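You operate a simulated robot arm through the tools that you are given. There is no shell and no other tool.

You run a simulated robot arm. Do the job below in one go: nothing can be reset, and whatever is moved stays where it is left.

Task
Thread stand 2 the short way, over C and under G, and set the knob by the stand card.
Fine: open the flap first; wire across the felt, grip on the peg, flap shut before the knob is turned up.

The check looks at the end state, three seconds after you hand in, the way a careful person would. Anything else that was tipped, shoved, dropped, spilled or broken makes it a failure.

Robot
A 6-joint arm with a two-finger gripper, fixed in place. Base frame: the origin is at the foot of the arm, x ahead of it, y to its left, z up. Readings come in mm, degrees, newtons and seconds.
Its first joint turns from -166.0 to 166.0 degrees. Payload 2.45 kg.
Tool frame: the origin (TCP) lies between the finger pads and is the grasp point; the fingertips stand 20 mm ahead of it; z points along the fingers, y is the line along which they close. The gripper opens to 140 mm. The gripper's body begins 168 mm behind the TCP.
Orientation is told as [roll, pitch, yaw] about the base's x, y, z axes, in that order, counted from this pose: with the fingers straight down and closing along the base's y, the tool's x points along the base's -x, its y along +y and its z along -z.

Tools
- The arm moves only by the tool servo_tool. Its argument "motion" is a list of rows, each an object of numbers (a shift or turn left out is 0, a gripper value left out holds the last): "x", "y", "z": the shift along the tool's x, y, z in units of 400 mm (1.0 is 400 mm); "ax", "ay", "az": the turn, a rotation vector about the tool's x, y, z in units of 60 degrees (1.0 is 60 degrees); "grip": the gripper command, from -1 (fully open) to 1 (shut), values between in proportion. In form: [{"x": .., "y": .., "z": .., "ax": .., "ay": .., "az": .., "grip": ..}, ...]. A call has 1 to 20 rows; each row is the pose to reach, as a shift and turn from the pose commanded when the call began, along the tool's axes at that moment. A call with a number of a shift or a turn outside -1 to 1 is refused whole. A row lasts 0.2 s, in which the tool goes at most 50 mm and 8.6 degrees; a call with a longer step from one row to the next is refused whole, and so is a gripper value outside its range. A pose out of reach is approached as far as the arm can. The call stops where the force on the tool passes 90 N (or 10 N more than at its start, if that is more) or the arm is blocked; 0.2 s more then pass. Each finger travels about 45 mm/s and halts on what it meets, pressing with about 25 N; the grip force reading is that of the motor and also rises with nothing between the fingers. The clock runs only during rows and for 0.2 s after the last one: add rows that repeat a pose to give the fingers time. The reply holds the time, the measured pose of the TCP, the force on the tool along the base axes, the opening and the grip force, in the units named above and with some noise, with the torque about the TCP (base axes, N m) and any sound that the robot's microphone picked up.
- Cameras (640 x 400 px; columns grow to the right, rows downward): "scene" is fixed at [218, 649.5, 1631.4]; the picture's right is [-0.77, -0.64, 0.00], its down [-0.13, 0.16, -0.98] and it looks along [0.63, -0.75, -0.20] (base axes); focal length 214 px, centre (320, 200). "wrist" rides on the gripper at [78, 11, -209] in the tool frame; the picture's right is [-0.14, 0.99, 0.00], its down [-0.92, -0.13, -0.37] and it looks along [-0.37, -0.05, 0.93] (tool axes); focal length 280 px, centre (320, 200). There is no depth. A picture from a camera that has moved, and an enlarged one, comes with that camera's place and axes in the base frame and with its lens.
- capture(camera): a new picture of that camera. No time passes.
- enlarge(camera, box): a new picture of the part [left, top, right, bottom] of that camera's present view, enlarged. No time passes.
- close_job(): hands the job in; it is judged then, once.

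Nothing tells you positions but the pictures and the camera data. Unless the task says otherwise, let go and move clear before handing in.

The tools are called after ">>>" by a JSON object that holds its "name" and its "arguments". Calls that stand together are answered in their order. servo_tool: Moves the arm, as the interface text tells. Its arguments: {"type":"object","properties":{"motion":{"type":"array","items":{"type":"object","properties":{"x":{"type":"number"},"y":{"type":"number"},"z":{"type":"number"},"ax":{"type":"number"},"ay":{"type":"number"},"az":{"type":"number"},"grip":{"type":"number"}}}}},"required":["motion"]} The other tools are called the same way: capture (camera) takes a picture; enlarge (camera, box) takes an enlarged picture of a part of a camera's view; close_job () hands the job in.

At the start:

```text
time: 0.0
tcp_pos: [561.0, 70.2, 1544.3]
ee_rot: [0.1, 0.0, 0.1]
force: [-0.2, 0.8, 0.6]
moment: [-0.04, 0.02, -0.01]
finger_gap: 140.1
finger_force: 0.1
```

scene: 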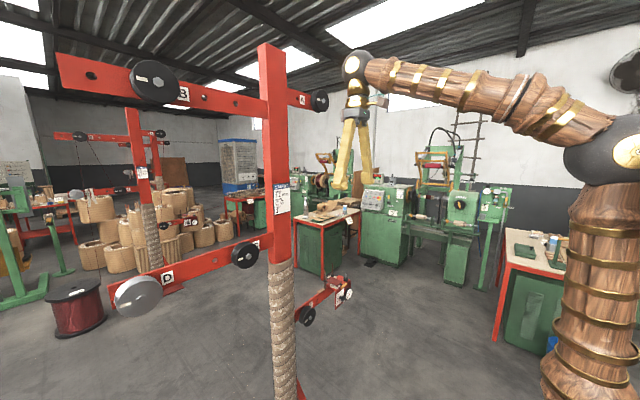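
wrist: 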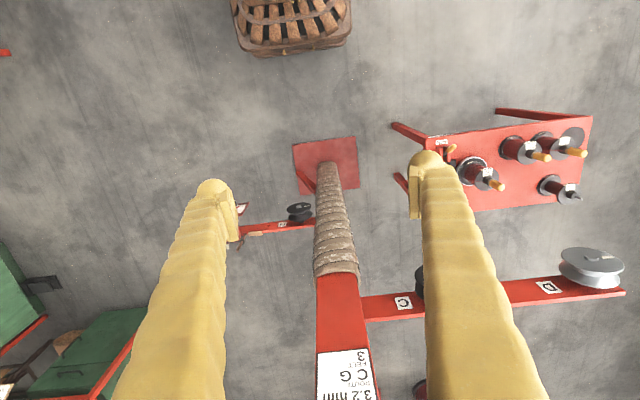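

I see a red stand with pulleys A–G and a card on the post near the arm, and a second, similar stand farther back. I'll look closely at the cards and pulleys before anything moves.

>>> {"name": "enlarge", "arguments": {"camera": "scene", "box": [260, 160, 320, 230]}}

>>> {"name": "enlarge", "arguments": {"camera": "scene", "box": [100, 220, 280, 330]}}

>>> {"name": "enlarge", "arguments": {"camera": "scene", "box": [40, 100, 220, 290]}}

>>> {"name": "enlarge", "arguments": {"camera": "scene", "box": [260, 260, 380, 400]}}

>>> {"name": "enlarge", "arguments": {"camera": "scene", "box": [50, 40, 350, 130]}}

>>> {"name": "enlarge", "arguments": {"camera": "wrist", "box": [300, 280, 400, 400]}}

>>> {"name": "enlarge", "arguments": {"camera": "wrist", "box": [380, 90, 640, 230]}}

>>> {"name": "enlarge", "arguments": {"camera": "wrist", "box": [200, 130, 380, 270]}}

```text
5.71 times, centred on (290, 195) of scene
camera zoom: at [218.0, 649.5, 1631.4], right [-0.77, -0.64, 0.0], down [-0.13, 0.16, -0.98], along [0.63, -0.75, -0.2], focal length 1226 px, centre (491, 229)
```

zoom: 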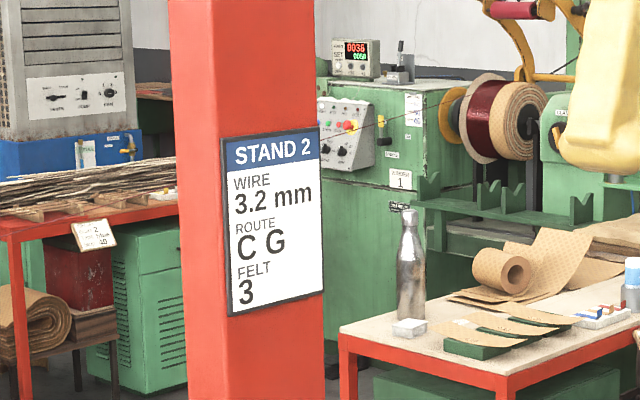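

```text
3.56 times, centred on (190, 275) of scene
camera zoom: at [218.0, 649.5, 1631.4], right [-0.77, -0.64, 0.0], down [-0.13, 0.16, -0.98], along [0.63, -0.75, -0.2], focal length 763 px, centre (782, -67)
```

zoom: 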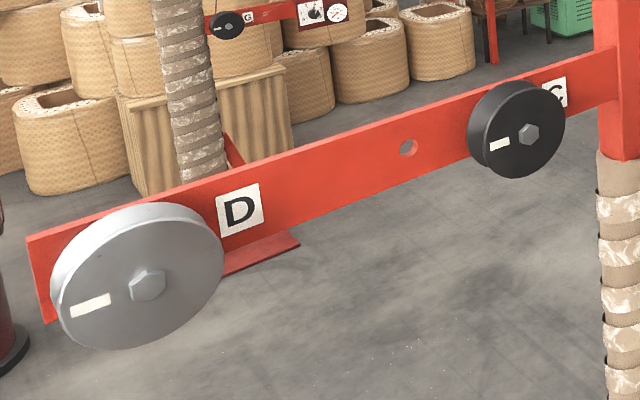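

```text
2.11 times, centred on (130, 195) of scene
camera zoom: at [218.0, 649.5, 1631.4], right [-0.77, -0.64, 0.0], down [-0.13, 0.16, -0.98], along [0.63, -0.75, -0.2], focal length 452 px, centre (720, 210)
```

zoom: 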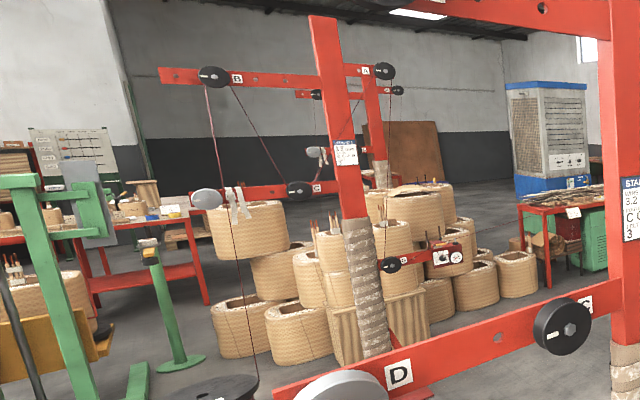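

```text
2.86 times, centred on (320, 330) of scene
camera zoom: at [218.0, 649.5, 1631.4], right [-0.77, -0.64, 0.0], down [-0.13, 0.16, -0.98], along [0.63, -0.75, -0.2], focal length 613 px, centre (320, -171)
```

zoom: 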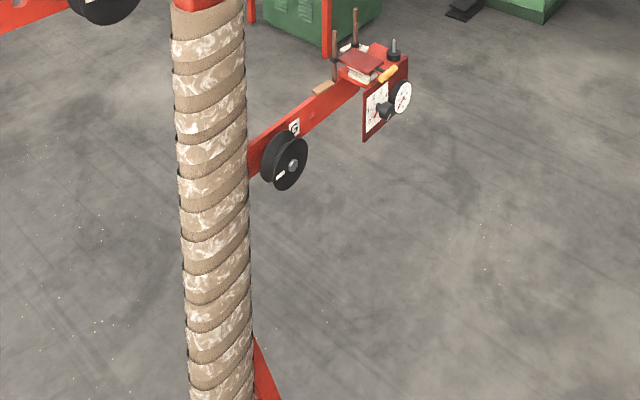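

```text
2.13 times, centred on (200, 85) of scene
camera zoom: at [218.0, 649.5, 1631.4], right [-0.77, -0.64, 0.0], down [-0.13, 0.16, -0.98], along [0.63, -0.75, -0.2], focal length 458 px, centre (576, 445)
```

zoom: 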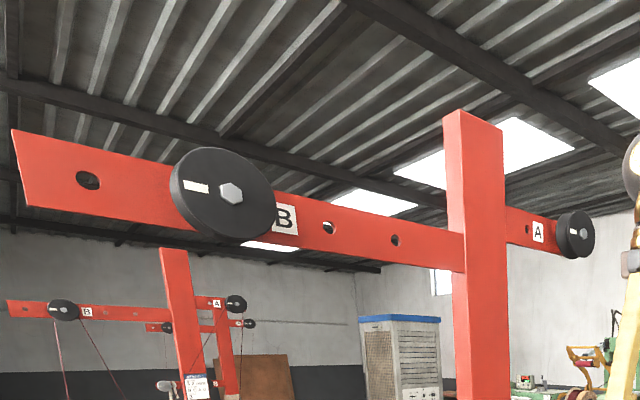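

```text
3.33 times, centred on (350, 340) of wrist
camera zoom: at [483.4, 81.0, 1754.5], right [0.14, 0.99, 0.0], down [0.92, -0.13, 0.37], along [0.37, -0.05, -0.93], focal length 935 px, centre (220, -267)
```

zoom: 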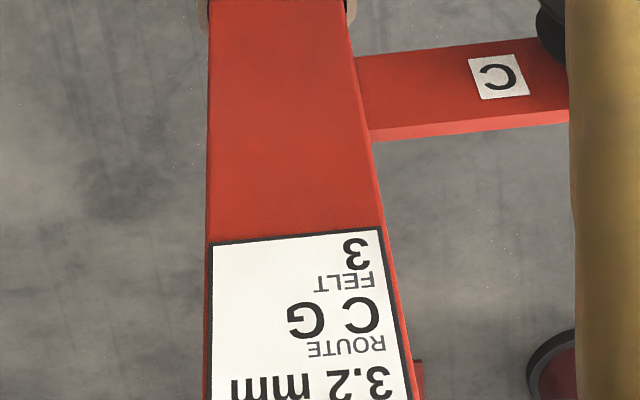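

```text
2.46 times, centred on (510, 160) of wrist
camera zoom: at [483.4, 81.0, 1754.5], right [0.14, 0.99, 0.0], down [0.92, -0.13, 0.37], along [0.37, -0.05, -0.93], focal length 690 px, centre (-148, 298)
```

zoom: 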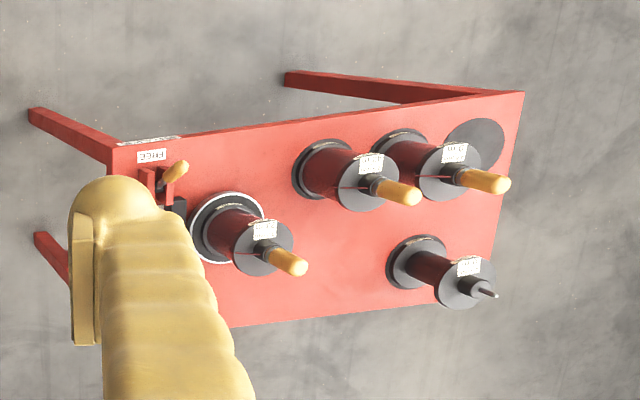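

```text
2.86 times, centred on (290, 200) of wrist
camera zoom: at [483.4, 81.0, 1754.5], right [0.14, 0.99, 0.0], down [0.92, -0.13, 0.37], along [0.37, -0.05, -0.93], focal length 801 px, centre (406, 200)
```

zoom: 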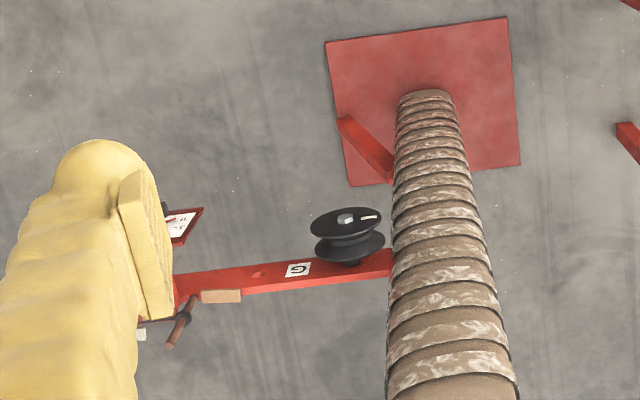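

The stand 2 card reads wire 3.2 mm, route C G, felt 3. The other stands may be threaded examples, so I'll zoom in on those, the felt box and the spool bench.

>>> {"name": "enlarge", "arguments": {"camera": "scene", "box": [50, 120, 130, 215]}}

>>> {"name": "enlarge", "arguments": {"camera": "scene", "box": [120, 120, 200, 240]}}

>>> {"name": "enlarge", "arguments": {"camera": "scene", "box": [310, 260, 370, 330]}}

>>> {"name": "enlarge", "arguments": {"camera": "scene", "box": [40, 260, 130, 345]}}

>>> {"name": "enlarge", "arguments": {"camera": "scene", "box": [0, 150, 80, 210]}}

>>> {"name": "enlarge", "arguments": {"camera": "wrist", "box": [420, 130, 520, 215]}}

>>> {"name": "enlarge", "arguments": {"camera": "wrist", "box": [500, 110, 600, 210]}}

```text
4.21 times, centred on (90, 168) of scene
camera zoom: at [218.0, 649.5, 1631.4], right [-0.77, -0.64, 0.0], down [-0.13, 0.16, -0.98], along [0.63, -0.75, -0.2], focal length 903 px, centre (1288, 337)
```

zoom: 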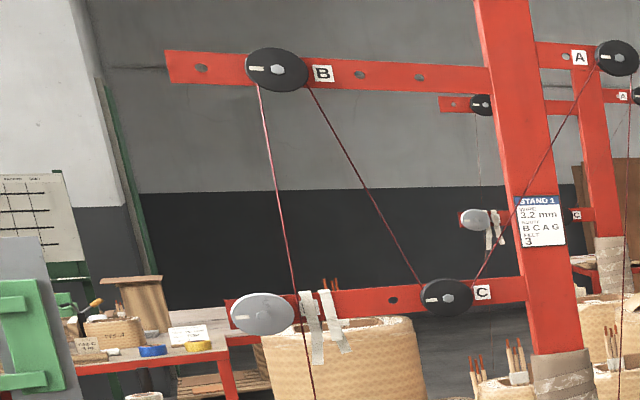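

```text
3.33 times, centred on (160, 180) of scene
camera zoom: at [218.0, 649.5, 1631.4], right [-0.77, -0.64, 0.0], down [-0.13, 0.16, -0.98], along [0.63, -0.75, -0.2], focal length 715 px, centre (853, 267)
```

zoom: 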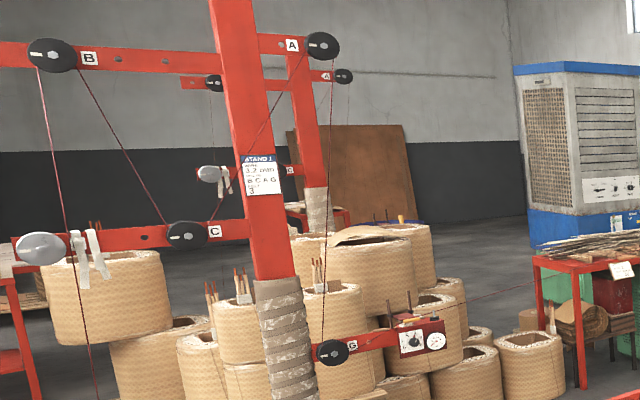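

```text
5.71 times, centred on (340, 295) of scene
camera zoom: at [218.0, 649.5, 1631.4], right [-0.77, -0.64, 0.0], down [-0.13, 0.16, -0.98], along [0.63, -0.75, -0.2], focal length 1226 px, centre (206, -343)
```

zoom: 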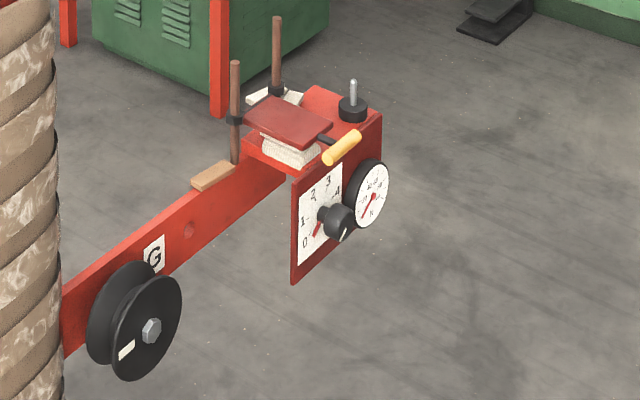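

```text
4.71 times, centred on (85, 302) of scene
camera zoom: at [218.0, 649.5, 1631.4], right [-0.77, -0.64, 0.0], down [-0.13, 0.16, -0.98], along [0.63, -0.75, -0.2], focal length 1009 px, centre (1426, -282)
```

zoom: 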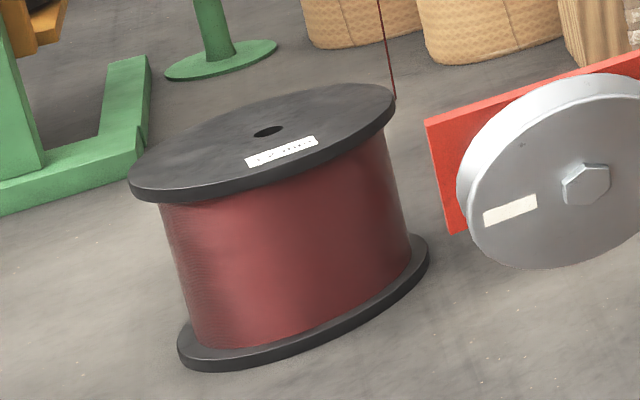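

```text
6.67 times, centred on (40, 180) of scene
camera zoom: at [218.0, 649.5, 1631.4], right [-0.77, -0.64, 0.0], down [-0.13, 0.16, -0.98], along [0.63, -0.75, -0.2], focal length 1430 px, centre (2187, 333)
```

zoom: 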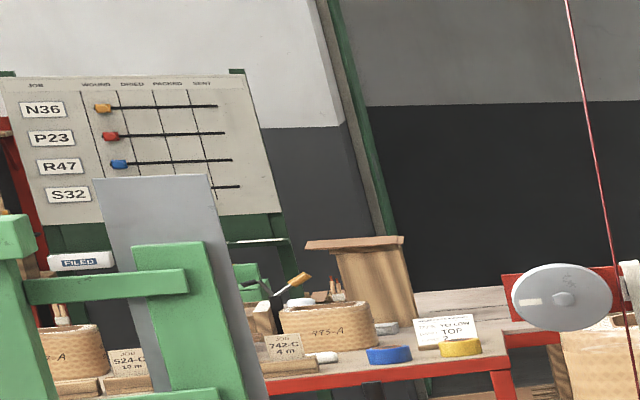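

```text
4.71 times, centred on (470, 172) of wrist
camera zoom: at [483.4, 81.0, 1754.5], right [0.14, 0.99, 0.0], down [0.92, -0.13, 0.37], along [0.37, -0.05, -0.93], focal length 1320 px, centre (-386, 329)
```

zoom: 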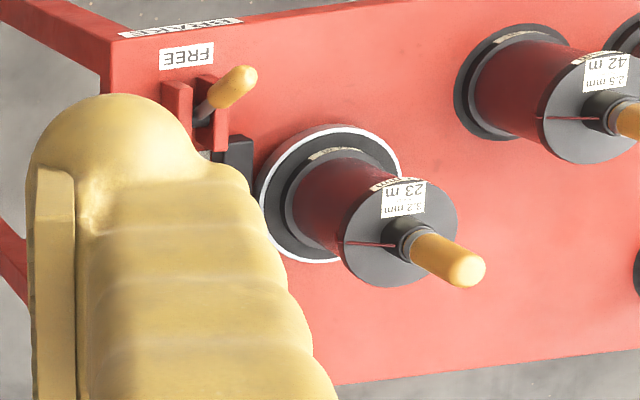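

```text
4.00 times, centred on (550, 160) of wrist
camera zoom: at [483.4, 81.0, 1754.5], right [0.14, 0.99, 0.0], down [0.92, -0.13, 0.37], along [0.37, -0.05, -0.93], focal length 1122 px, centre (-600, 360)
```

zoom: 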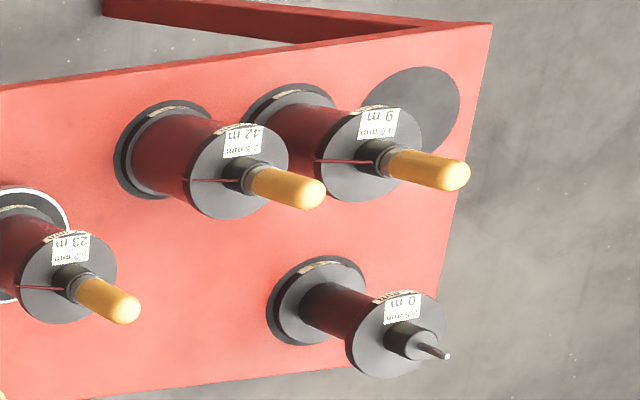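

The 3.2 mm spool seems to sit in the ringed position beside the brake lever, with its yellow grip on top. The box with the two rods, felt, flap, peg, dial and gauge is at the end of G's arm. I'll move the arm sideways in free space for a better view of the box.

>>> {"name": "servo_tool", "arguments": {"motion": [{"y": -0.1}, {"y": -0.2}, {"y": -0.3}, {"y": -0.4}, {"y": -0.5}, {"y": -0.6}, {"y": -0.7}, {"y": -0.75}, {"y": -0.75}]}}

>>> {"name": "capture", "arguments": {"camera": "wrist"}}

>>> {"name": "capture", "arguments": {"camera": "scene"}}

```text
time: 2.0
tcp_pos: [561.7, -230.9, 1544.3]
ee_rot: [0.0, 0.0, 0.1]
force: [0.0, 0.2, -0.5]
moment: [0.04, 0.03, 0.01]
finger_gap: 140.2
finger_force: 0.0
```

```text
taken
camera wrist: at [484.2, -220.4, 1753.8], right [0.14, 0.99, 0.0], down [0.92, -0.13, 0.37], along [0.37, -0.05, -0.93], focal length 280 px, centre (320, 200)
```

wrist: 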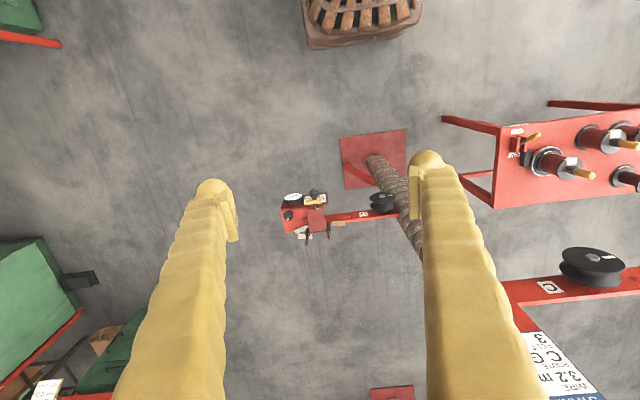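

```text
taken
```

scene: 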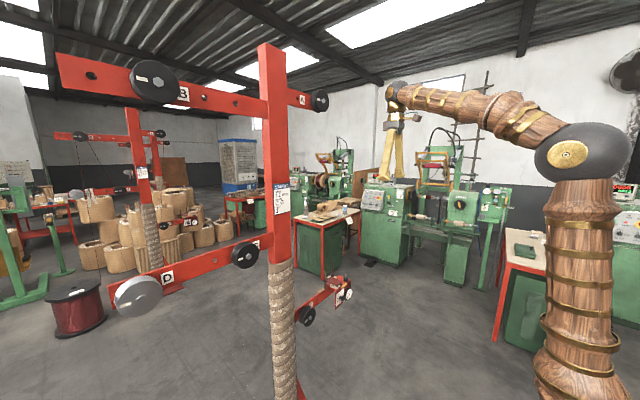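

The box on G's arm is now visible from above; I'll zoom in to read its details.

>>> {"name": "enlarge", "arguments": {"camera": "wrist", "box": [270, 180, 350, 250]}}

>>> {"name": "enlarge", "arguments": {"camera": "wrist", "box": [340, 180, 420, 250]}}

>>> {"name": "enlarge", "arguments": {"camera": "wrist", "box": [490, 110, 640, 210]}}

>>> {"name": "enlarge", "arguments": {"camera": "wrist", "box": [500, 230, 640, 320]}}

```text
5.71 times, centred on (310, 215) of wrist
camera zoom: at [484.2, -220.4, 1753.8], right [0.14, 0.99, 0.0], down [0.92, -0.13, 0.37], along [0.37, -0.05, -0.93], focal length 1602 px, centre (377, 114)
```

zoom: 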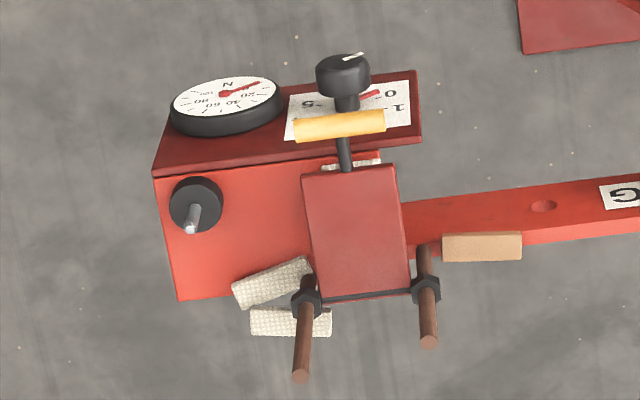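

```text
5.71 times, centred on (380, 215) of wrist
camera zoom: at [484.2, -220.4, 1753.8], right [0.14, 0.99, 0.0], down [0.92, -0.13, 0.37], along [0.37, -0.05, -0.93], focal length 1602 px, centre (-23, 114)
```

zoom: 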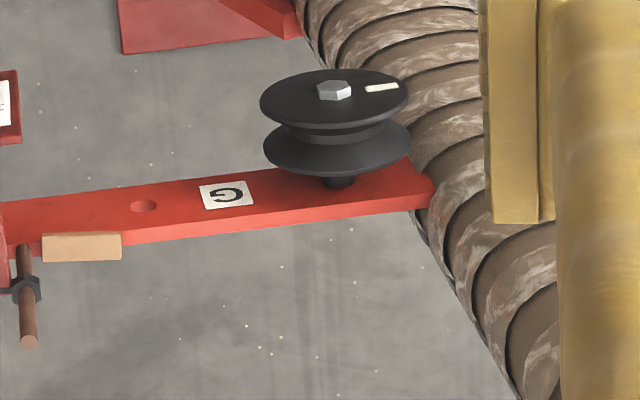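

```text
4.00 times, centred on (565, 160) of wrist
camera zoom: at [484.2, -220.4, 1753.8], right [0.14, 0.99, 0.0], down [0.92, -0.13, 0.37], along [0.37, -0.05, -0.93], focal length 1122 px, centre (-660, 360)
```

zoom: 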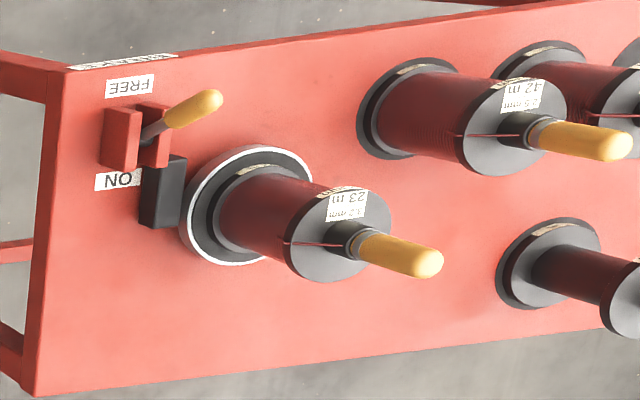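

```text
4.44 times, centred on (570, 275) of wrist
camera zoom: at [484.2, -220.4, 1753.8], right [0.14, 0.99, 0.0], down [0.92, -0.13, 0.37], along [0.37, -0.05, -0.93], focal length 1246 px, centre (-791, -133)
```

zoom: 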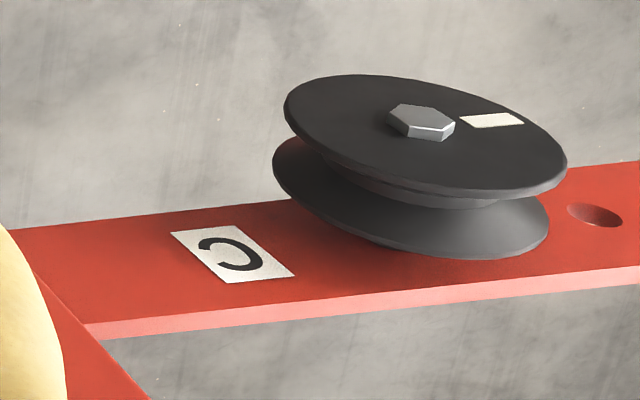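

The G bolt is near (870, -50, 821), the C bolt near (870, 270, 1279) and the peg tip near (875, -382, 915). The working spool's grip top is near (897, 671, 830), so I'll lower the wrist camera toward the box for accurate views.

>>> {"name": "servo_tool", "arguments": {"motion": [{"x": -0.025, "y": -0.02, "z": 0.09}, {"x": -0.05, "y": -0.04, "z": 0.18}, {"x": -0.075, "y": -0.06, "z": 0.27}, {"x": -0.1, "y": -0.08, "z": 0.36}, {"x": -0.125, "y": -0.1, "z": 0.45}, {"x": -0.15, "y": -0.12, "z": 0.54}, {"x": -0.175, "y": -0.14, "z": 0.63}, {"x": -0.2, "y": -0.16, "z": 0.7}, {"x": -0.2, "y": -0.16, "z": 0.7}]}}

>>> {"name": "capture", "arguments": {"camera": "wrist"}}

>>> {"name": "capture", "arguments": {"camera": "scene"}}

```text
time: 4.0
tcp_pos: [642.5, -294.3, 1264.1]
ee_rot: [0.0, 0.0, 0.0]
force: [-0.3, 0.0, 0.1]
moment: [0.01, 0.01, 0.01]
finger_gap: 140.0
finger_force: 0.1
```

```text
taken
camera wrist: at [564.9, -282.9, 1473.9], right [0.14, 0.99, 0.0], down [0.92, -0.13, 0.37], along [0.37, -0.05, -0.93], focal length 280 px, centre (320, 200)
```

wrist: 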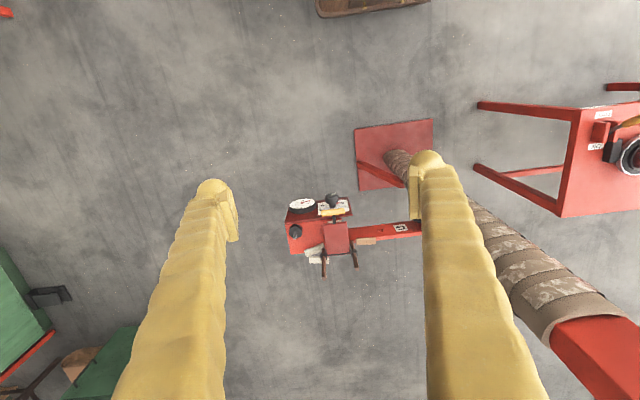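

```text
taken
```

scene: 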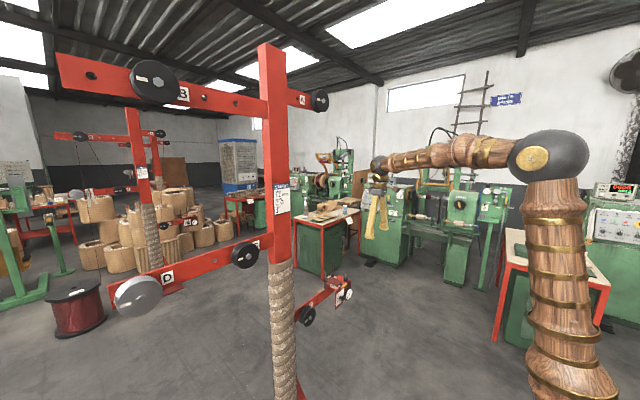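

The view is closer now. I'll zoom in on the box.

>>> {"name": "enlarge", "arguments": {"camera": "wrist", "box": [275, 180, 365, 285]}}

>>> {"name": "enlarge", "arguments": {"camera": "scene", "box": [325, 270, 360, 310]}}

>>> {"name": "enlarge", "arguments": {"camera": "wrist", "box": [580, 90, 640, 190]}}

```text
3.81 times, centred on (320, 232) of wrist
camera zoom: at [564.9, -282.9, 1473.9], right [0.14, 0.99, 0.0], down [0.92, -0.13, 0.37], along [0.37, -0.05, -0.93], focal length 1068 px, centre (320, 76)
```

zoom: 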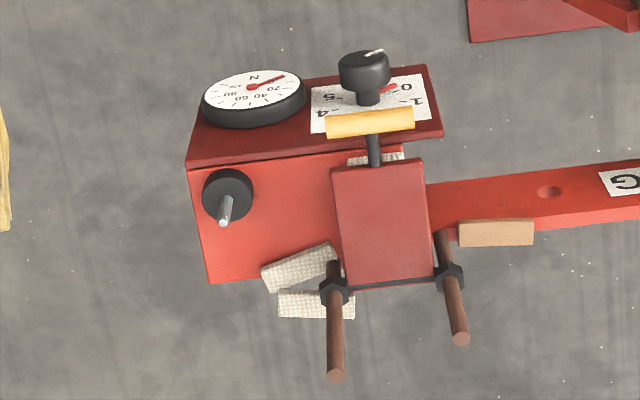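

```text
10.00 times, centred on (342, 290) of scene
camera zoom: at [218.0, 649.5, 1631.4], right [-0.77, -0.64, 0.0], down [-0.13, 0.16, -0.98], along [0.63, -0.75, -0.2], focal length 2145 px, centre (95, -700)
```

zoom: 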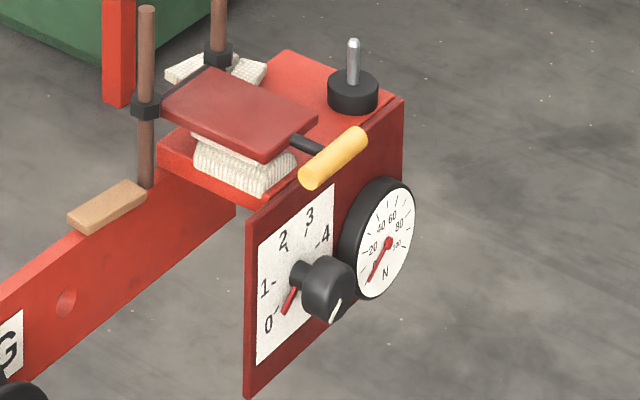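

```text
4.00 times, centred on (610, 140) of wrist
camera zoom: at [564.9, -282.9, 1473.9], right [0.14, 0.99, 0.0], down [0.92, -0.13, 0.37], along [0.37, -0.05, -0.93], focal length 1122 px, centre (-840, 440)
```

zoom: 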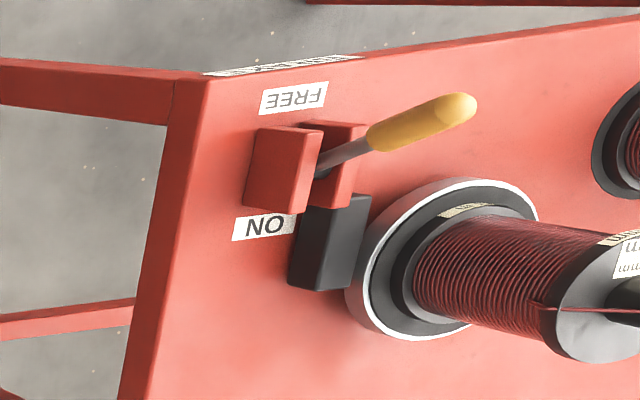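

The brake lever leans to FREE, and the flap with its yellow handle lies closed on the felt. Next I'll tilt the tool 45° forward and lower it for a frontal look at the box, which also tests the wrist.

>>> {"name": "servo_tool", "arguments": {"motion": [{"x": -0.012, "y": 0, "z": 0.09, "ay": -0.095}, {"x": -0.024, "z": 0.18, "ay": -0.19}, {"x": -0.036, "z": 0.27, "ay": -0.285}, {"x": -0.048, "z": 0.36, "ay": -0.38}, {"x": -0.06, "z": 0.45, "ay": -0.475}, {"x": -0.072, "z": 0.54, "ay": -0.57}, {"x": -0.084, "z": 0.63, "ay": -0.665}, {"x": -0.095, "z": 0.72, "ay": -0.75}, {"x": -0.095, "z": 0.76, "ay": -0.75}, {"x": -0.095, "z": 0.76, "ay": -0.75}]}}

>>> {"name": "capture", "arguments": {"camera": "wrist"}}

>>> {"name": "capture", "arguments": {"camera": "scene"}}

```text
time: 6.2
tcp_pos: [679.7, -296.1, 961.5]
ee_rot: [0.0, -45.1, 0.0]
force: [0.2, 0.3, 0.3]
moment: [-0.01, -0.03, -0.03]
finger_gap: 139.9
finger_force: 0.0
```

```text
taken
camera wrist: at [477.0, -285.0, 1055.1], right [0.1, 0.99, 0.1], down [0.39, -0.13, 0.91], along [0.92, -0.05, -0.4], focal length 280 px, centre (320, 200)
```

wrist: 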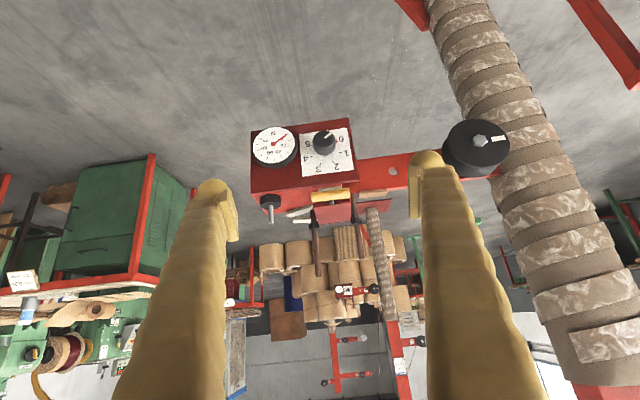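

```text
taken
```

scene: 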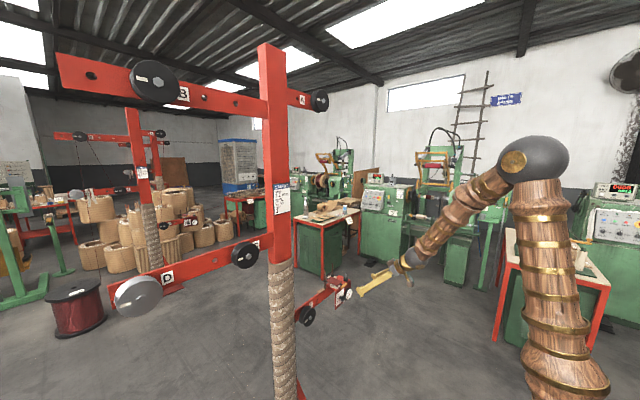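

I now have a frontal view, upside down. I'll zoom in on the box and on the G pulley.

>>> {"name": "enlarge", "arguments": {"camera": "wrist", "box": [240, 105, 370, 235]}}

>>> {"name": "enlarge", "arguments": {"camera": "wrist", "box": [240, 160, 400, 290]}}

>>> {"name": "enlarge", "arguments": {"camera": "wrist", "box": [340, 100, 540, 220]}}

```text
3.08 times, centred on (305, 170) of wrist
camera zoom: at [477.0, -285.0, 1055.1], right [0.1, 0.99, 0.1], down [0.39, -0.13, 0.91], along [0.92, -0.05, -0.4], focal length 863 px, centre (366, 292)
```

zoom: 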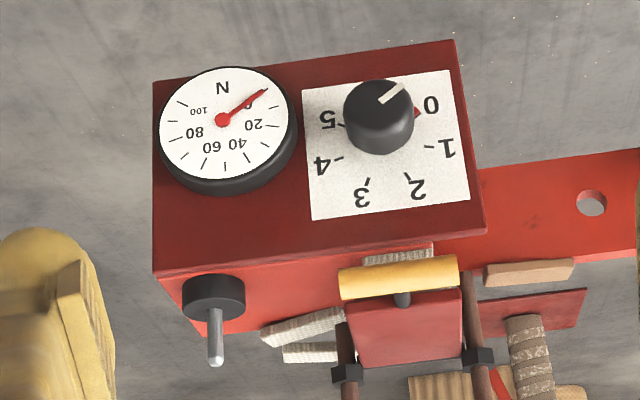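

```text
3.08 times, centred on (320, 225) of wrist
camera zoom: at [477.0, -285.0, 1055.1], right [0.1, 0.99, 0.1], down [0.39, -0.13, 0.91], along [0.92, -0.05, -0.4], focal length 863 px, centre (320, 123)
```

zoom: 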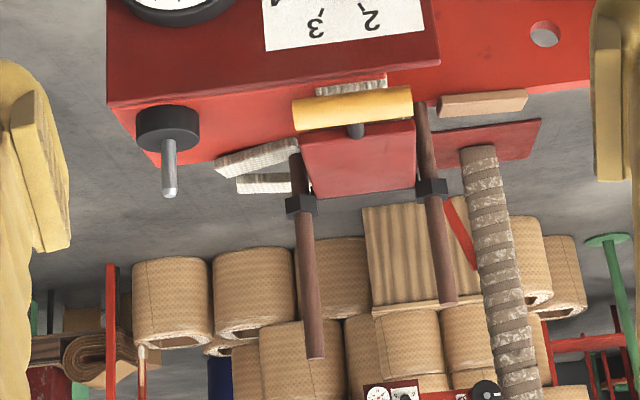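

```text
3.20 times, centred on (440, 160) of wrist
camera zoom: at [477.0, -285.0, 1055.1], right [0.1, 0.99, 0.1], down [0.39, -0.13, 0.91], along [0.92, -0.05, -0.4], focal length 897 px, centre (-64, 328)
```

zoom: 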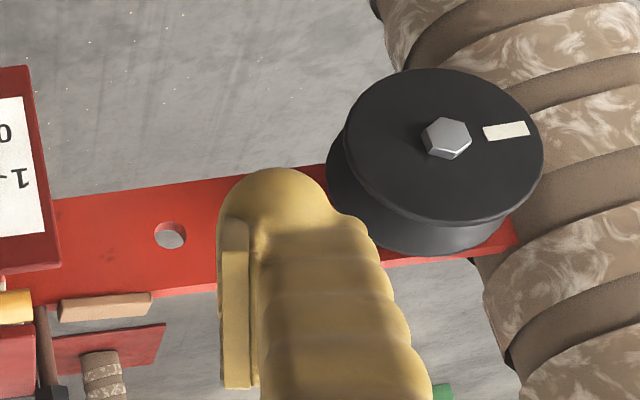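

The flap handle centre is at about (825, -289, 899) and its hinge at about (933, -290, 904). The knob face is at about (816, -289, 813) with the pointer at 0, and the peg tip is at about (872, -385, 911). I'll test a horizontal tool pose in front of the handle while narrowing the fingers.

>>> {"name": "servo_tool", "arguments": {"motion": [{"x": 0.012, "y": 0.003, "z": 0.024, "ay": -0.125, "grip": -0.5}, {"x": 0.025, "y": 0.006, "z": 0.048, "ay": -0.25, "grip": 0}, {"x": 0.037, "y": 0.009, "z": 0.072, "ay": -0.375, "grip": 0.37}, {"x": 0.05, "y": 0.012, "z": 0.096, "ay": -0.5, "grip": 0.37}, {"x": 0.062, "y": 0.014, "z": 0.12, "ay": -0.625, "grip": 0.37}, {"x": 0.075, "y": 0.016, "z": 0.145, "ay": -0.75, "grip": 0.37}, {"x": 0.075, "y": 0.016, "z": 0.145, "ay": -0.75, "grip": 0.37}, {"x": 0.075, "y": 0.016, "z": 0.145, "ay": -0.75, "grip": 0.37}]}}

>>> {"name": "capture", "arguments": {"camera": "wrist"}}

>>> {"name": "capture", "arguments": {"camera": "scene"}}

```text
time: 8.0
tcp_pos: [705.2, -294.7, 967.5]
ee_rot: [66.6, -84.8, -66.1]
force: [-0.4, -0.7, 0.4]
moment: [0.0, 0.02, 0.02]
finger_gap: 44.1
finger_force: 0.0
out of reach, approached as far as the arm can: row 4, 5, 6, 7, 8
```

```text
taken
camera wrist: at [493.4, -278.1, 898.4], right [0.0, 0.98, 0.22], down [-0.33, -0.21, 0.92], along [0.94, -0.07, 0.33], focal length 280 px, centre (320, 200)
```

wrist: 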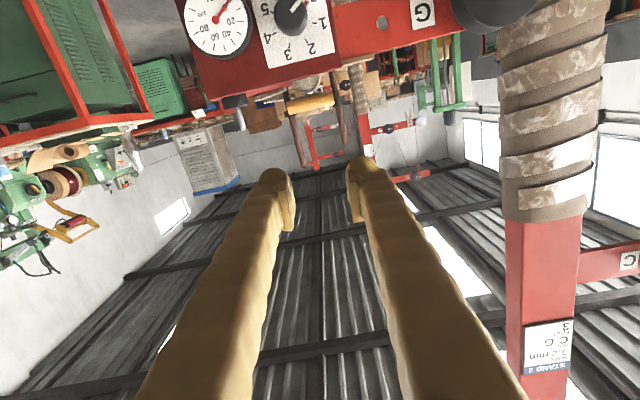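

```text
taken
```

scene: 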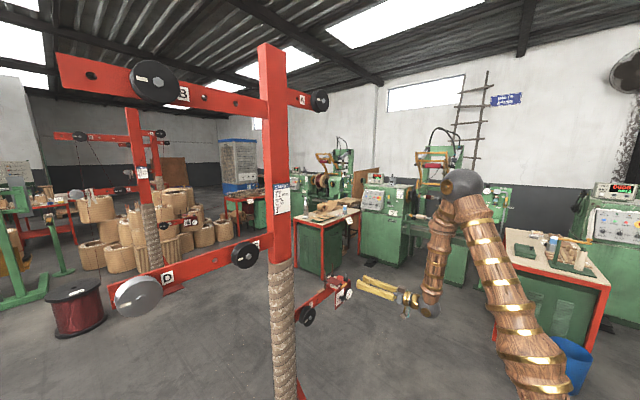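

That pose was too close in, so the arm is folded up. I'll check what the current commanded pose is with a zero-motion row.

>>> {"name": "servo_tool", "arguments": {"motion": [{"z": 0}]}}

```text
time: 8.4
tcp_pos: [706.0, -294.6, 966.8]
ee_rot: [66.3, -84.7, -65.9]
force: [0.1, -0.1, -0.2]
moment: [0.03, 0.01, -0.03]
finger_gap: 44.4
finger_force: 0.3
```

The tool is now almost horizontal at (706, -295, 967). I'll move forward and then down toward handle height, staying in front of the box.

>>> {"name": "servo_tool", "arguments": {"motion": [{"z": 0.04}, {"z": 0.08}, {"z": 0.12}, {"x": 0.05, "z": 0.125}, {"x": 0.1, "z": 0.125}, {"x": 0.15, "z": 0.125}, {"x": 0.165, "z": 0.125}, {"x": 0.165, "z": 0.125}]}}

>>> {"name": "capture", "arguments": {"camera": "wrist"}}

```text
time: 10.2
tcp_pos: [766.7, -297.1, 913.0]
ee_rot: [66.9, -83.4, -66.3]
force: [0.3, 0.5, 0.1]
moment: [-0.03, -0.03, 0.01]
finger_gap: 43.9
finger_force: 0.1
out of reach, approached as far as the arm can: row 5, 6, 7, 8
```

```text
taken
camera wrist: at [553.7, -280.7, 845.7], right [0.0, 0.97, 0.24], down [-0.32, -0.23, 0.92], along [0.95, -0.08, 0.32], focal length 280 px, centre (320, 200)
```

wrist: 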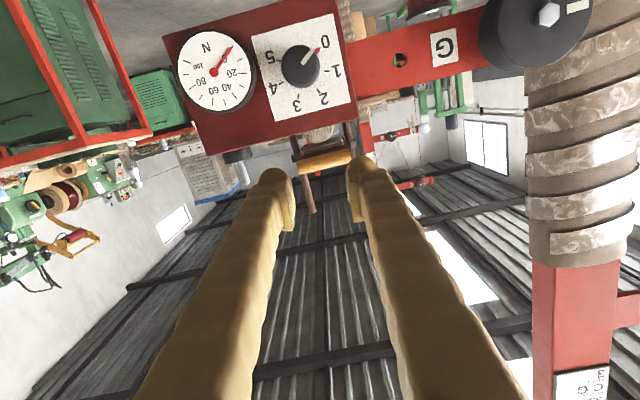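

The horizontal tool has a low limit that eases farther out. I'll roll the tool by about 84° so the fingers close vertically for grasping the horizontal flap handle.

>>> {"name": "servo_tool", "arguments": {"motion": [{"az": 0.14}, {"az": 0.28}, {"az": 0.42}, {"az": 0.56}, {"az": 0.7}, {"az": 0.84}, {"az": 0.98}, {"az": 1.0}, {"az": 1.0}]}}

>>> {"name": "capture", "arguments": {"camera": "wrist"}}

```text
time: 12.2
tcp_pos: [766.6, -297.3, 912.5]
ee_rot: [87.6, -25.1, -88.5]
force: [0.8, 0.3, -0.7]
moment: [0.02, 0.04, -0.01]
finger_gap: 44.2
finger_force: 0.0
```

```text
taken
camera wrist: at [556.0, -222.6, 897.1], right [0.03, 0.3, 0.95], down [-0.35, -0.89, 0.29], along [0.94, -0.34, 0.07], focal length 280 px, centre (320, 200)
```

wrist: 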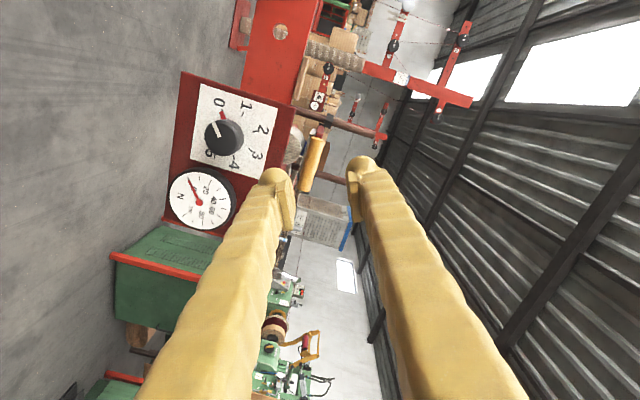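

The roll works. I'll finish the roll, align with the handle and approach partway, then check.

>>> {"name": "servo_tool", "arguments": {"motion": [{"x": 0.01, "y": -0.006, "z": 0.02, "az": 0.14}, {"x": 0.02, "y": -0.012, "z": 0.04, "az": 0.28}, {"x": 0.0285, "y": -0.0178, "z": 0.06, "az": 0.41}, {"x": 0.0285, "y": -0.0178, "z": 0.06, "az": 0.41}, {"x": 0.0285, "y": -0.0178, "z": 0.06, "az": 0.41}]}}

>>> {"name": "capture", "arguments": {"camera": "wrist"}}

>>> {"name": "enlarge", "arguments": {"camera": "scene", "box": [310, 250, 400, 330]}}

```text
time: 13.4
tcp_pos: [789.5, -289.8, 899.4]
ee_rot: [87.9, -0.6, -89.5]
force: [-0.1, -0.2, 0.5]
moment: [-0.02, 0.02, 0.02]
finger_gap: 44.0
finger_force: 0.0
```

```text
taken
camera wrist: at [580.1, -212.7, 918.2], right [0.04, -0.13, 0.99], down [-0.37, -0.92, -0.11], along [0.93, -0.36, -0.08], focal length 280 px, centre (320, 200)
```

wrist: 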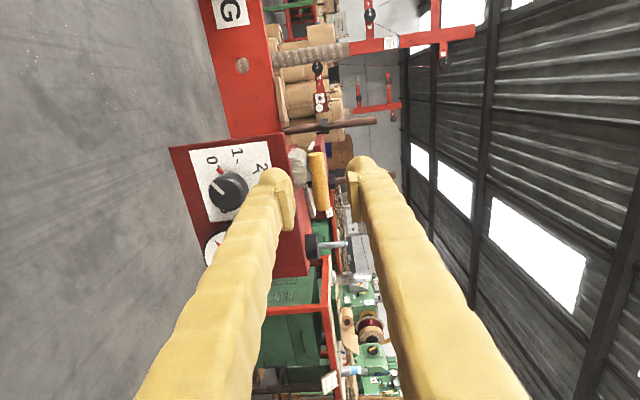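

```text
5.00 times, centred on (355, 290) of scene
camera zoom: at [218.0, 649.5, 1631.4], right [-0.77, -0.64, 0.0], down [-0.13, 0.16, -0.98], along [0.63, -0.75, -0.2], focal length 1072 px, centre (145, -250)
```

zoom: 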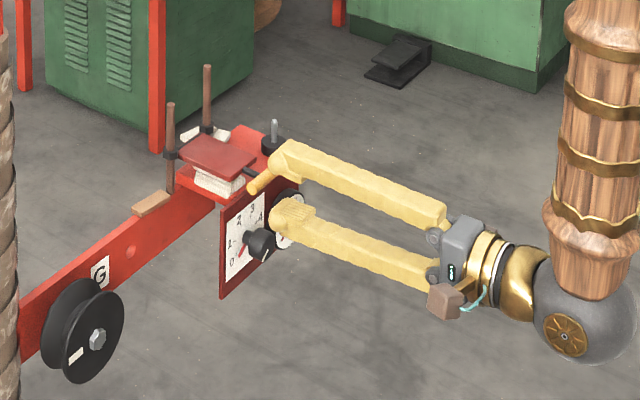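

The fingers straddle the handle cleanly. I'll advance 35 mm and close on it.

>>> {"name": "servo_tool", "arguments": {"motion": [{"z": 0.045}, {"z": 0.0875}, {"z": 0.0875, "grip": 1}, {"z": 0.0875, "grip": 1}, {"z": 0.0875, "grip": 1}, {"z": 0.0875, "grip": 1}]}}

>>> {"name": "capture", "arguments": {"camera": "wrist"}}

>>> {"name": "enlarge", "arguments": {"camera": "scene", "box": [310, 250, 400, 330]}}

```text
time: 14.8
tcp_pos: [825.1, -290.1, 898.9]
ee_rot: [87.9, -0.5, -89.5]
force: [6.6, -3.2, -1.9]
moment: [0.73, 0.02, -0.03]
finger_gap: 9.1
finger_force: 36.8
```

```text
taken
camera wrist: at [616.0, -211.9, 916.6], right [0.04, -0.13, 0.99], down [-0.37, -0.92, -0.11], along [0.93, -0.36, -0.08], focal length 280 px, centre (320, 200)
```

wrist: 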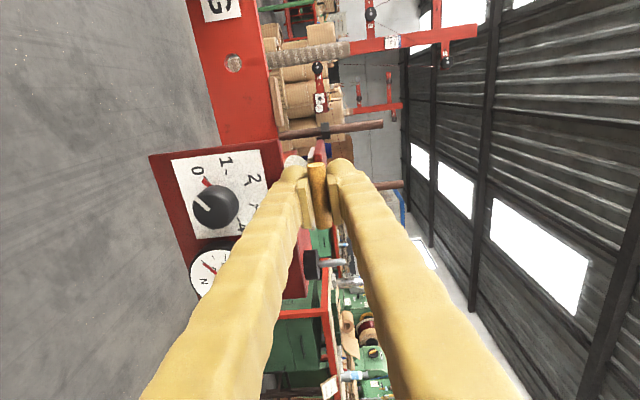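

```text
5.00 times, centred on (355, 290) of scene
camera zoom: at [218.0, 649.5, 1631.4], right [-0.77, -0.64, 0.0], down [-0.13, 0.16, -0.98], along [0.63, -0.75, -0.2], focal length 1072 px, centre (145, -250)
```

zoom: 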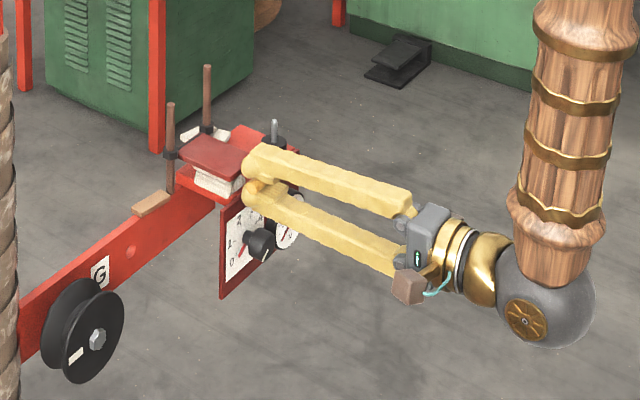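

The handle is gripped. I'll lift it along the arc about the hinge in small steps, watching the force.

>>> {"name": "servo_tool", "arguments": {"motion": [{"y": 0.0176, "z": -0.0005, "ax": 0.0625, "grip": 1}, {"x": -0.0003, "y": 0.0353, "z": -0.0006, "ax": 0.125}, {"x": -0.0005, "y": 0.053, "z": 0.0012, "ax": 0.1875}, {"x": -0.0007, "y": 0.0705, "z": 0.0034, "ax": 0.25}, {"x": -0.0009, "y": 0.0877, "z": 0.0072, "ax": 0.3125}, {"x": -0.001, "y": 0.1048, "z": 0.012, "ax": 0.375}, {"x": -0.0012, "y": 0.1215, "z": 0.018, "ax": 0.4375}, {"x": -0.0015, "y": 0.1378, "z": 0.025, "ax": 0.5}, {"x": -0.0015, "y": 0.1378, "z": 0.025, "ax": 0.5}]}}

>>> {"name": "enlarge", "arguments": {"camera": "scene", "box": [310, 240, 400, 320]}}

>>> {"name": "capture", "arguments": {"camera": "wrist"}}

```text
time: 16.8
tcp_pos: [835.7, -289.0, 953.5]
ee_rot: [57.7, -0.5, -89.4]
force: [23.6, -2.2, -12.9]
moment: [0.73, -0.03, -0.48]
finger_gap: 9.5
finger_force: 37.4
```

```text
5.00 times, centred on (355, 280) of scene
camera zoom: at [218.0, 649.5, 1631.4], right [-0.77, -0.64, 0.0], down [-0.13, 0.16, -0.98], along [0.63, -0.75, -0.2], focal length 1072 px, centre (145, -200)
```

zoom: 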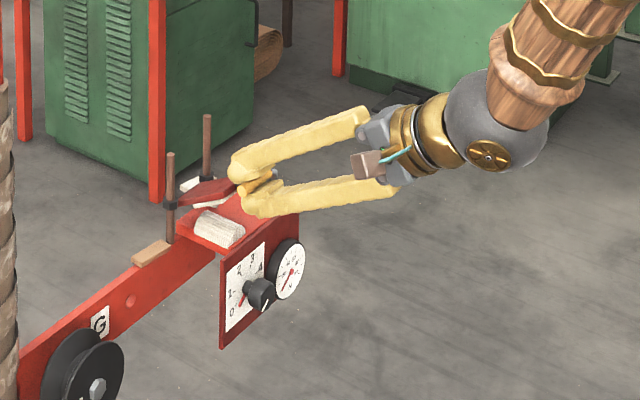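

```text
taken
camera wrist: at [664.7, -210.6, 1073.3], right [0.53, -0.13, 0.84], down [-0.37, -0.92, 0.1], along [0.76, -0.36, -0.53], focal length 280 px, centre (320, 200)
```

wrist: 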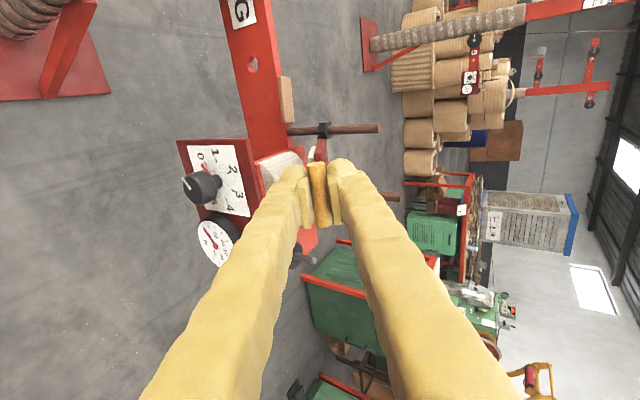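

The flap is lifting, with an inward radial pull of about 27 N, so the hinge is a little lower than I assumed. I'll correct the arc and carry on to about 75°.

>>> {"name": "servo_tool", "arguments": {"motion": [{"y": 0.003, "z": 0.01, "grip": 1}, {"y": 0.038, "z": 0.0118, "ax": 0.125}, {"y": 0.0728, "z": 0.0183, "ax": 0.25}, {"y": 0.1065, "z": 0.0297, "ax": 0.375}, {"y": 0.138, "z": 0.045, "ax": 0.5}, {"y": 0.168, "z": 0.0645, "ax": 0.625}, {"y": 0.1945, "z": 0.0872, "ax": 0.75}, {"y": 0.1945, "z": 0.0872, "ax": 0.75}]}}

>>> {"name": "enlarge", "arguments": {"camera": "scene", "box": [310, 230, 400, 320]}}

>>> {"name": "capture", "arguments": {"camera": "wrist"}}

```text
time: 18.4
tcp_pos: [921.6, -238.5, 1006.3]
ee_rot: [16.2, 7.2, -92.5]
force: [-3.2, 7.0, -10.4]
moment: [0.22, 0.15, 0.0]
finger_gap: 0.0
finger_force: 29.5
stopped in row 8: the force on the tool passed its limit at 178 N (the readings are from after the stop); the commanded pose is now the measured one
```

```text
4.44 times, centred on (355, 275) of scene
camera zoom: at [218.0, 649.5, 1631.4], right [-0.77, -0.64, 0.0], down [-0.13, 0.16, -0.98], along [0.63, -0.75, -0.2], focal length 953 px, centre (164, -133)
```

zoom: 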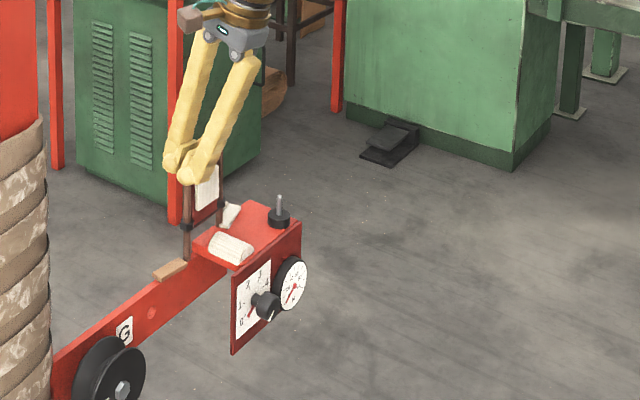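

```text
taken
camera wrist: at [876.6, -185.0, 1217.7], right [0.94, -0.21, 0.26], down [-0.27, -0.94, 0.2], along [0.2, -0.26, -0.95], focal length 280 px, centre (320, 200)
```

wrist: 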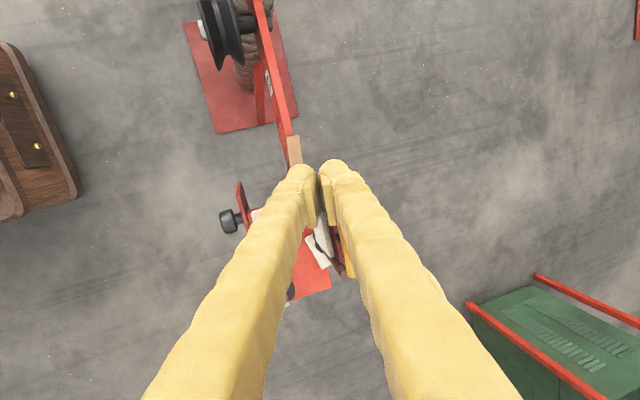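

The grip slipped off the handle, but the flap looks open, standing up behind the rods. I'll look closely before moving.

>>> {"name": "enlarge", "arguments": {"camera": "scene", "box": [325, 255, 365, 310]}}

>>> {"name": "enlarge", "arguments": {"camera": "wrist", "box": [210, 120, 390, 310]}}

```text
7.27 times, centred on (345, 282) of scene
camera zoom: at [218.0, 649.5, 1631.4], right [-0.77, -0.64, 0.0], down [-0.13, 0.16, -0.98], along [0.63, -0.75, -0.2], focal length 1560 px, centre (138, -400)
```

zoom: 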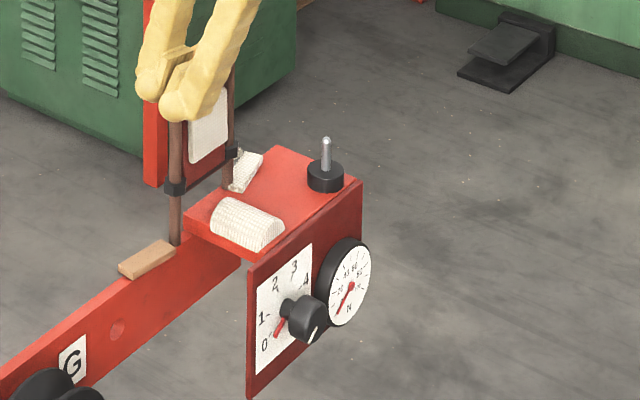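

```text
2.11 times, centred on (300, 215) of wrist
camera zoom: at [876.6, -185.0, 1217.7], right [0.94, -0.21, 0.26], down [-0.27, -0.94, 0.2], along [0.2, -0.26, -0.95], focal length 590 px, centre (362, 168)
```

zoom: 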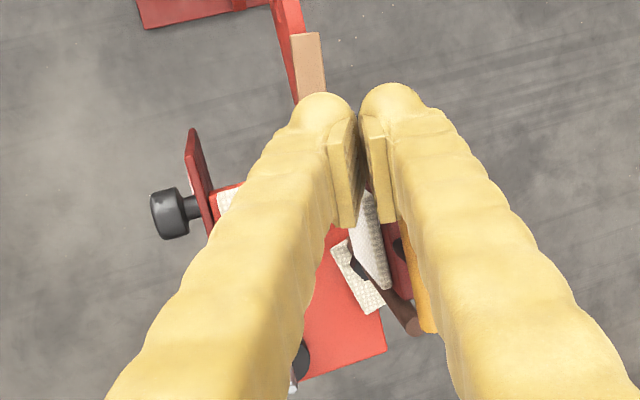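

The flap appears open past vertical, with its felt facing the robot. I'll raise the fingers straight up, clear of the rods, and check that it stays open.

>>> {"name": "servo_tool", "arguments": {"motion": [{"x": 0.006, "y": 0.002, "z": -0.05, "grip": 1}, {"x": 0.012, "y": 0.004, "z": -0.1}, {"x": 0.018, "y": 0.006, "z": -0.15}, {"x": 0.023, "y": 0.0075, "z": -0.205}, {"x": 0.03, "y": 0.0075, "z": -0.27}, {"x": 0.03, "y": 0.0075, "z": -0.27}]}}

>>> {"name": "enlarge", "arguments": {"camera": "scene", "box": [325, 255, 365, 310]}}

>>> {"name": "capture", "arguments": {"camera": "wrist"}}

```text
time: 19.8
tcp_pos: [895.4, -240.1, 1111.2]
ee_rot: [16.2, 7.2, -92.4]
force: [-0.7, -0.1, 0.1]
moment: [-0.02, 0.03, 0.02]
finger_gap: 0.0
finger_force: 29.6
```

```text
7.27 times, centred on (345, 282) of scene
camera zoom: at [218.0, 649.5, 1631.4], right [-0.77, -0.64, 0.0], down [-0.13, 0.16, -0.98], along [0.63, -0.75, -0.2], focal length 1560 px, centre (138, -400)
```

zoom: 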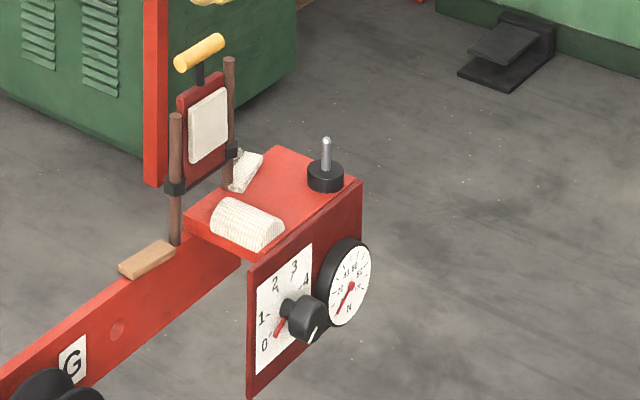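

```text
taken
camera wrist: at [850.1, -184.6, 1323.8], right [0.94, -0.21, 0.26], down [-0.27, -0.94, 0.2], along [0.2, -0.26, -0.95], focal length 280 px, centre (320, 200)
```

wrist: 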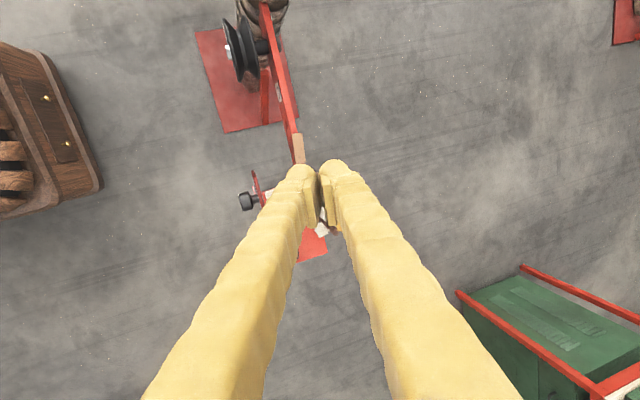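

The flap is open and stays up by itself. Next I'll back off from the stand and bring the tool upright again.

>>> {"name": "servo_tool", "arguments": {"motion": [{"x": 0.0018, "y": -0.0768, "z": -0.0713, "ax": 0.024, "ay": 0.01, "az": -0.12, "grip": 1}, {"x": 0.0036, "y": -0.1535, "z": -0.1425, "ax": 0.048, "ay": 0.02, "az": -0.24, "grip": 0.5}, {"x": 0.0054, "y": -0.2303, "z": -0.2138, "ax": 0.072, "ay": 0.03, "az": -0.36, "grip": 0.3}, {"x": 0.0073, "y": -0.307, "z": -0.285, "ax": 0.096, "ay": 0.04, "az": -0.48, "grip": 0.3}, {"x": 0.009, "y": -0.3838, "z": -0.3563, "ax": 0.12, "ay": 0.05, "az": -0.6, "grip": 0.3}, {"x": 0.0109, "y": -0.46, "z": -0.4275, "ax": 0.144, "ay": 0.06, "az": -0.72, "grip": 0.3}, {"x": 0.0127, "y": -0.537, "z": -0.499, "ax": 0.168, "ay": 0.07, "az": -0.84, "grip": 0.3}, {"x": 0.0145, "y": -0.614, "z": -0.57, "ax": 0.192, "ay": 0.08, "az": -0.97, "grip": 0.3}, {"x": 0.0145, "y": -0.614, "z": -0.57, "ax": 0.192, "ay": 0.08, "az": -0.97, "grip": 0.3}]}}

```text
time: 21.8
tcp_pos: [594.8, -239.1, 1261.6]
ee_rot: [7.2, -0.7, -34.4]
force: [0.5, -1.3, 0.3]
moment: [0.02, -0.01, 0.03]
finger_gap: 48.9
finger_force: 0.1
```

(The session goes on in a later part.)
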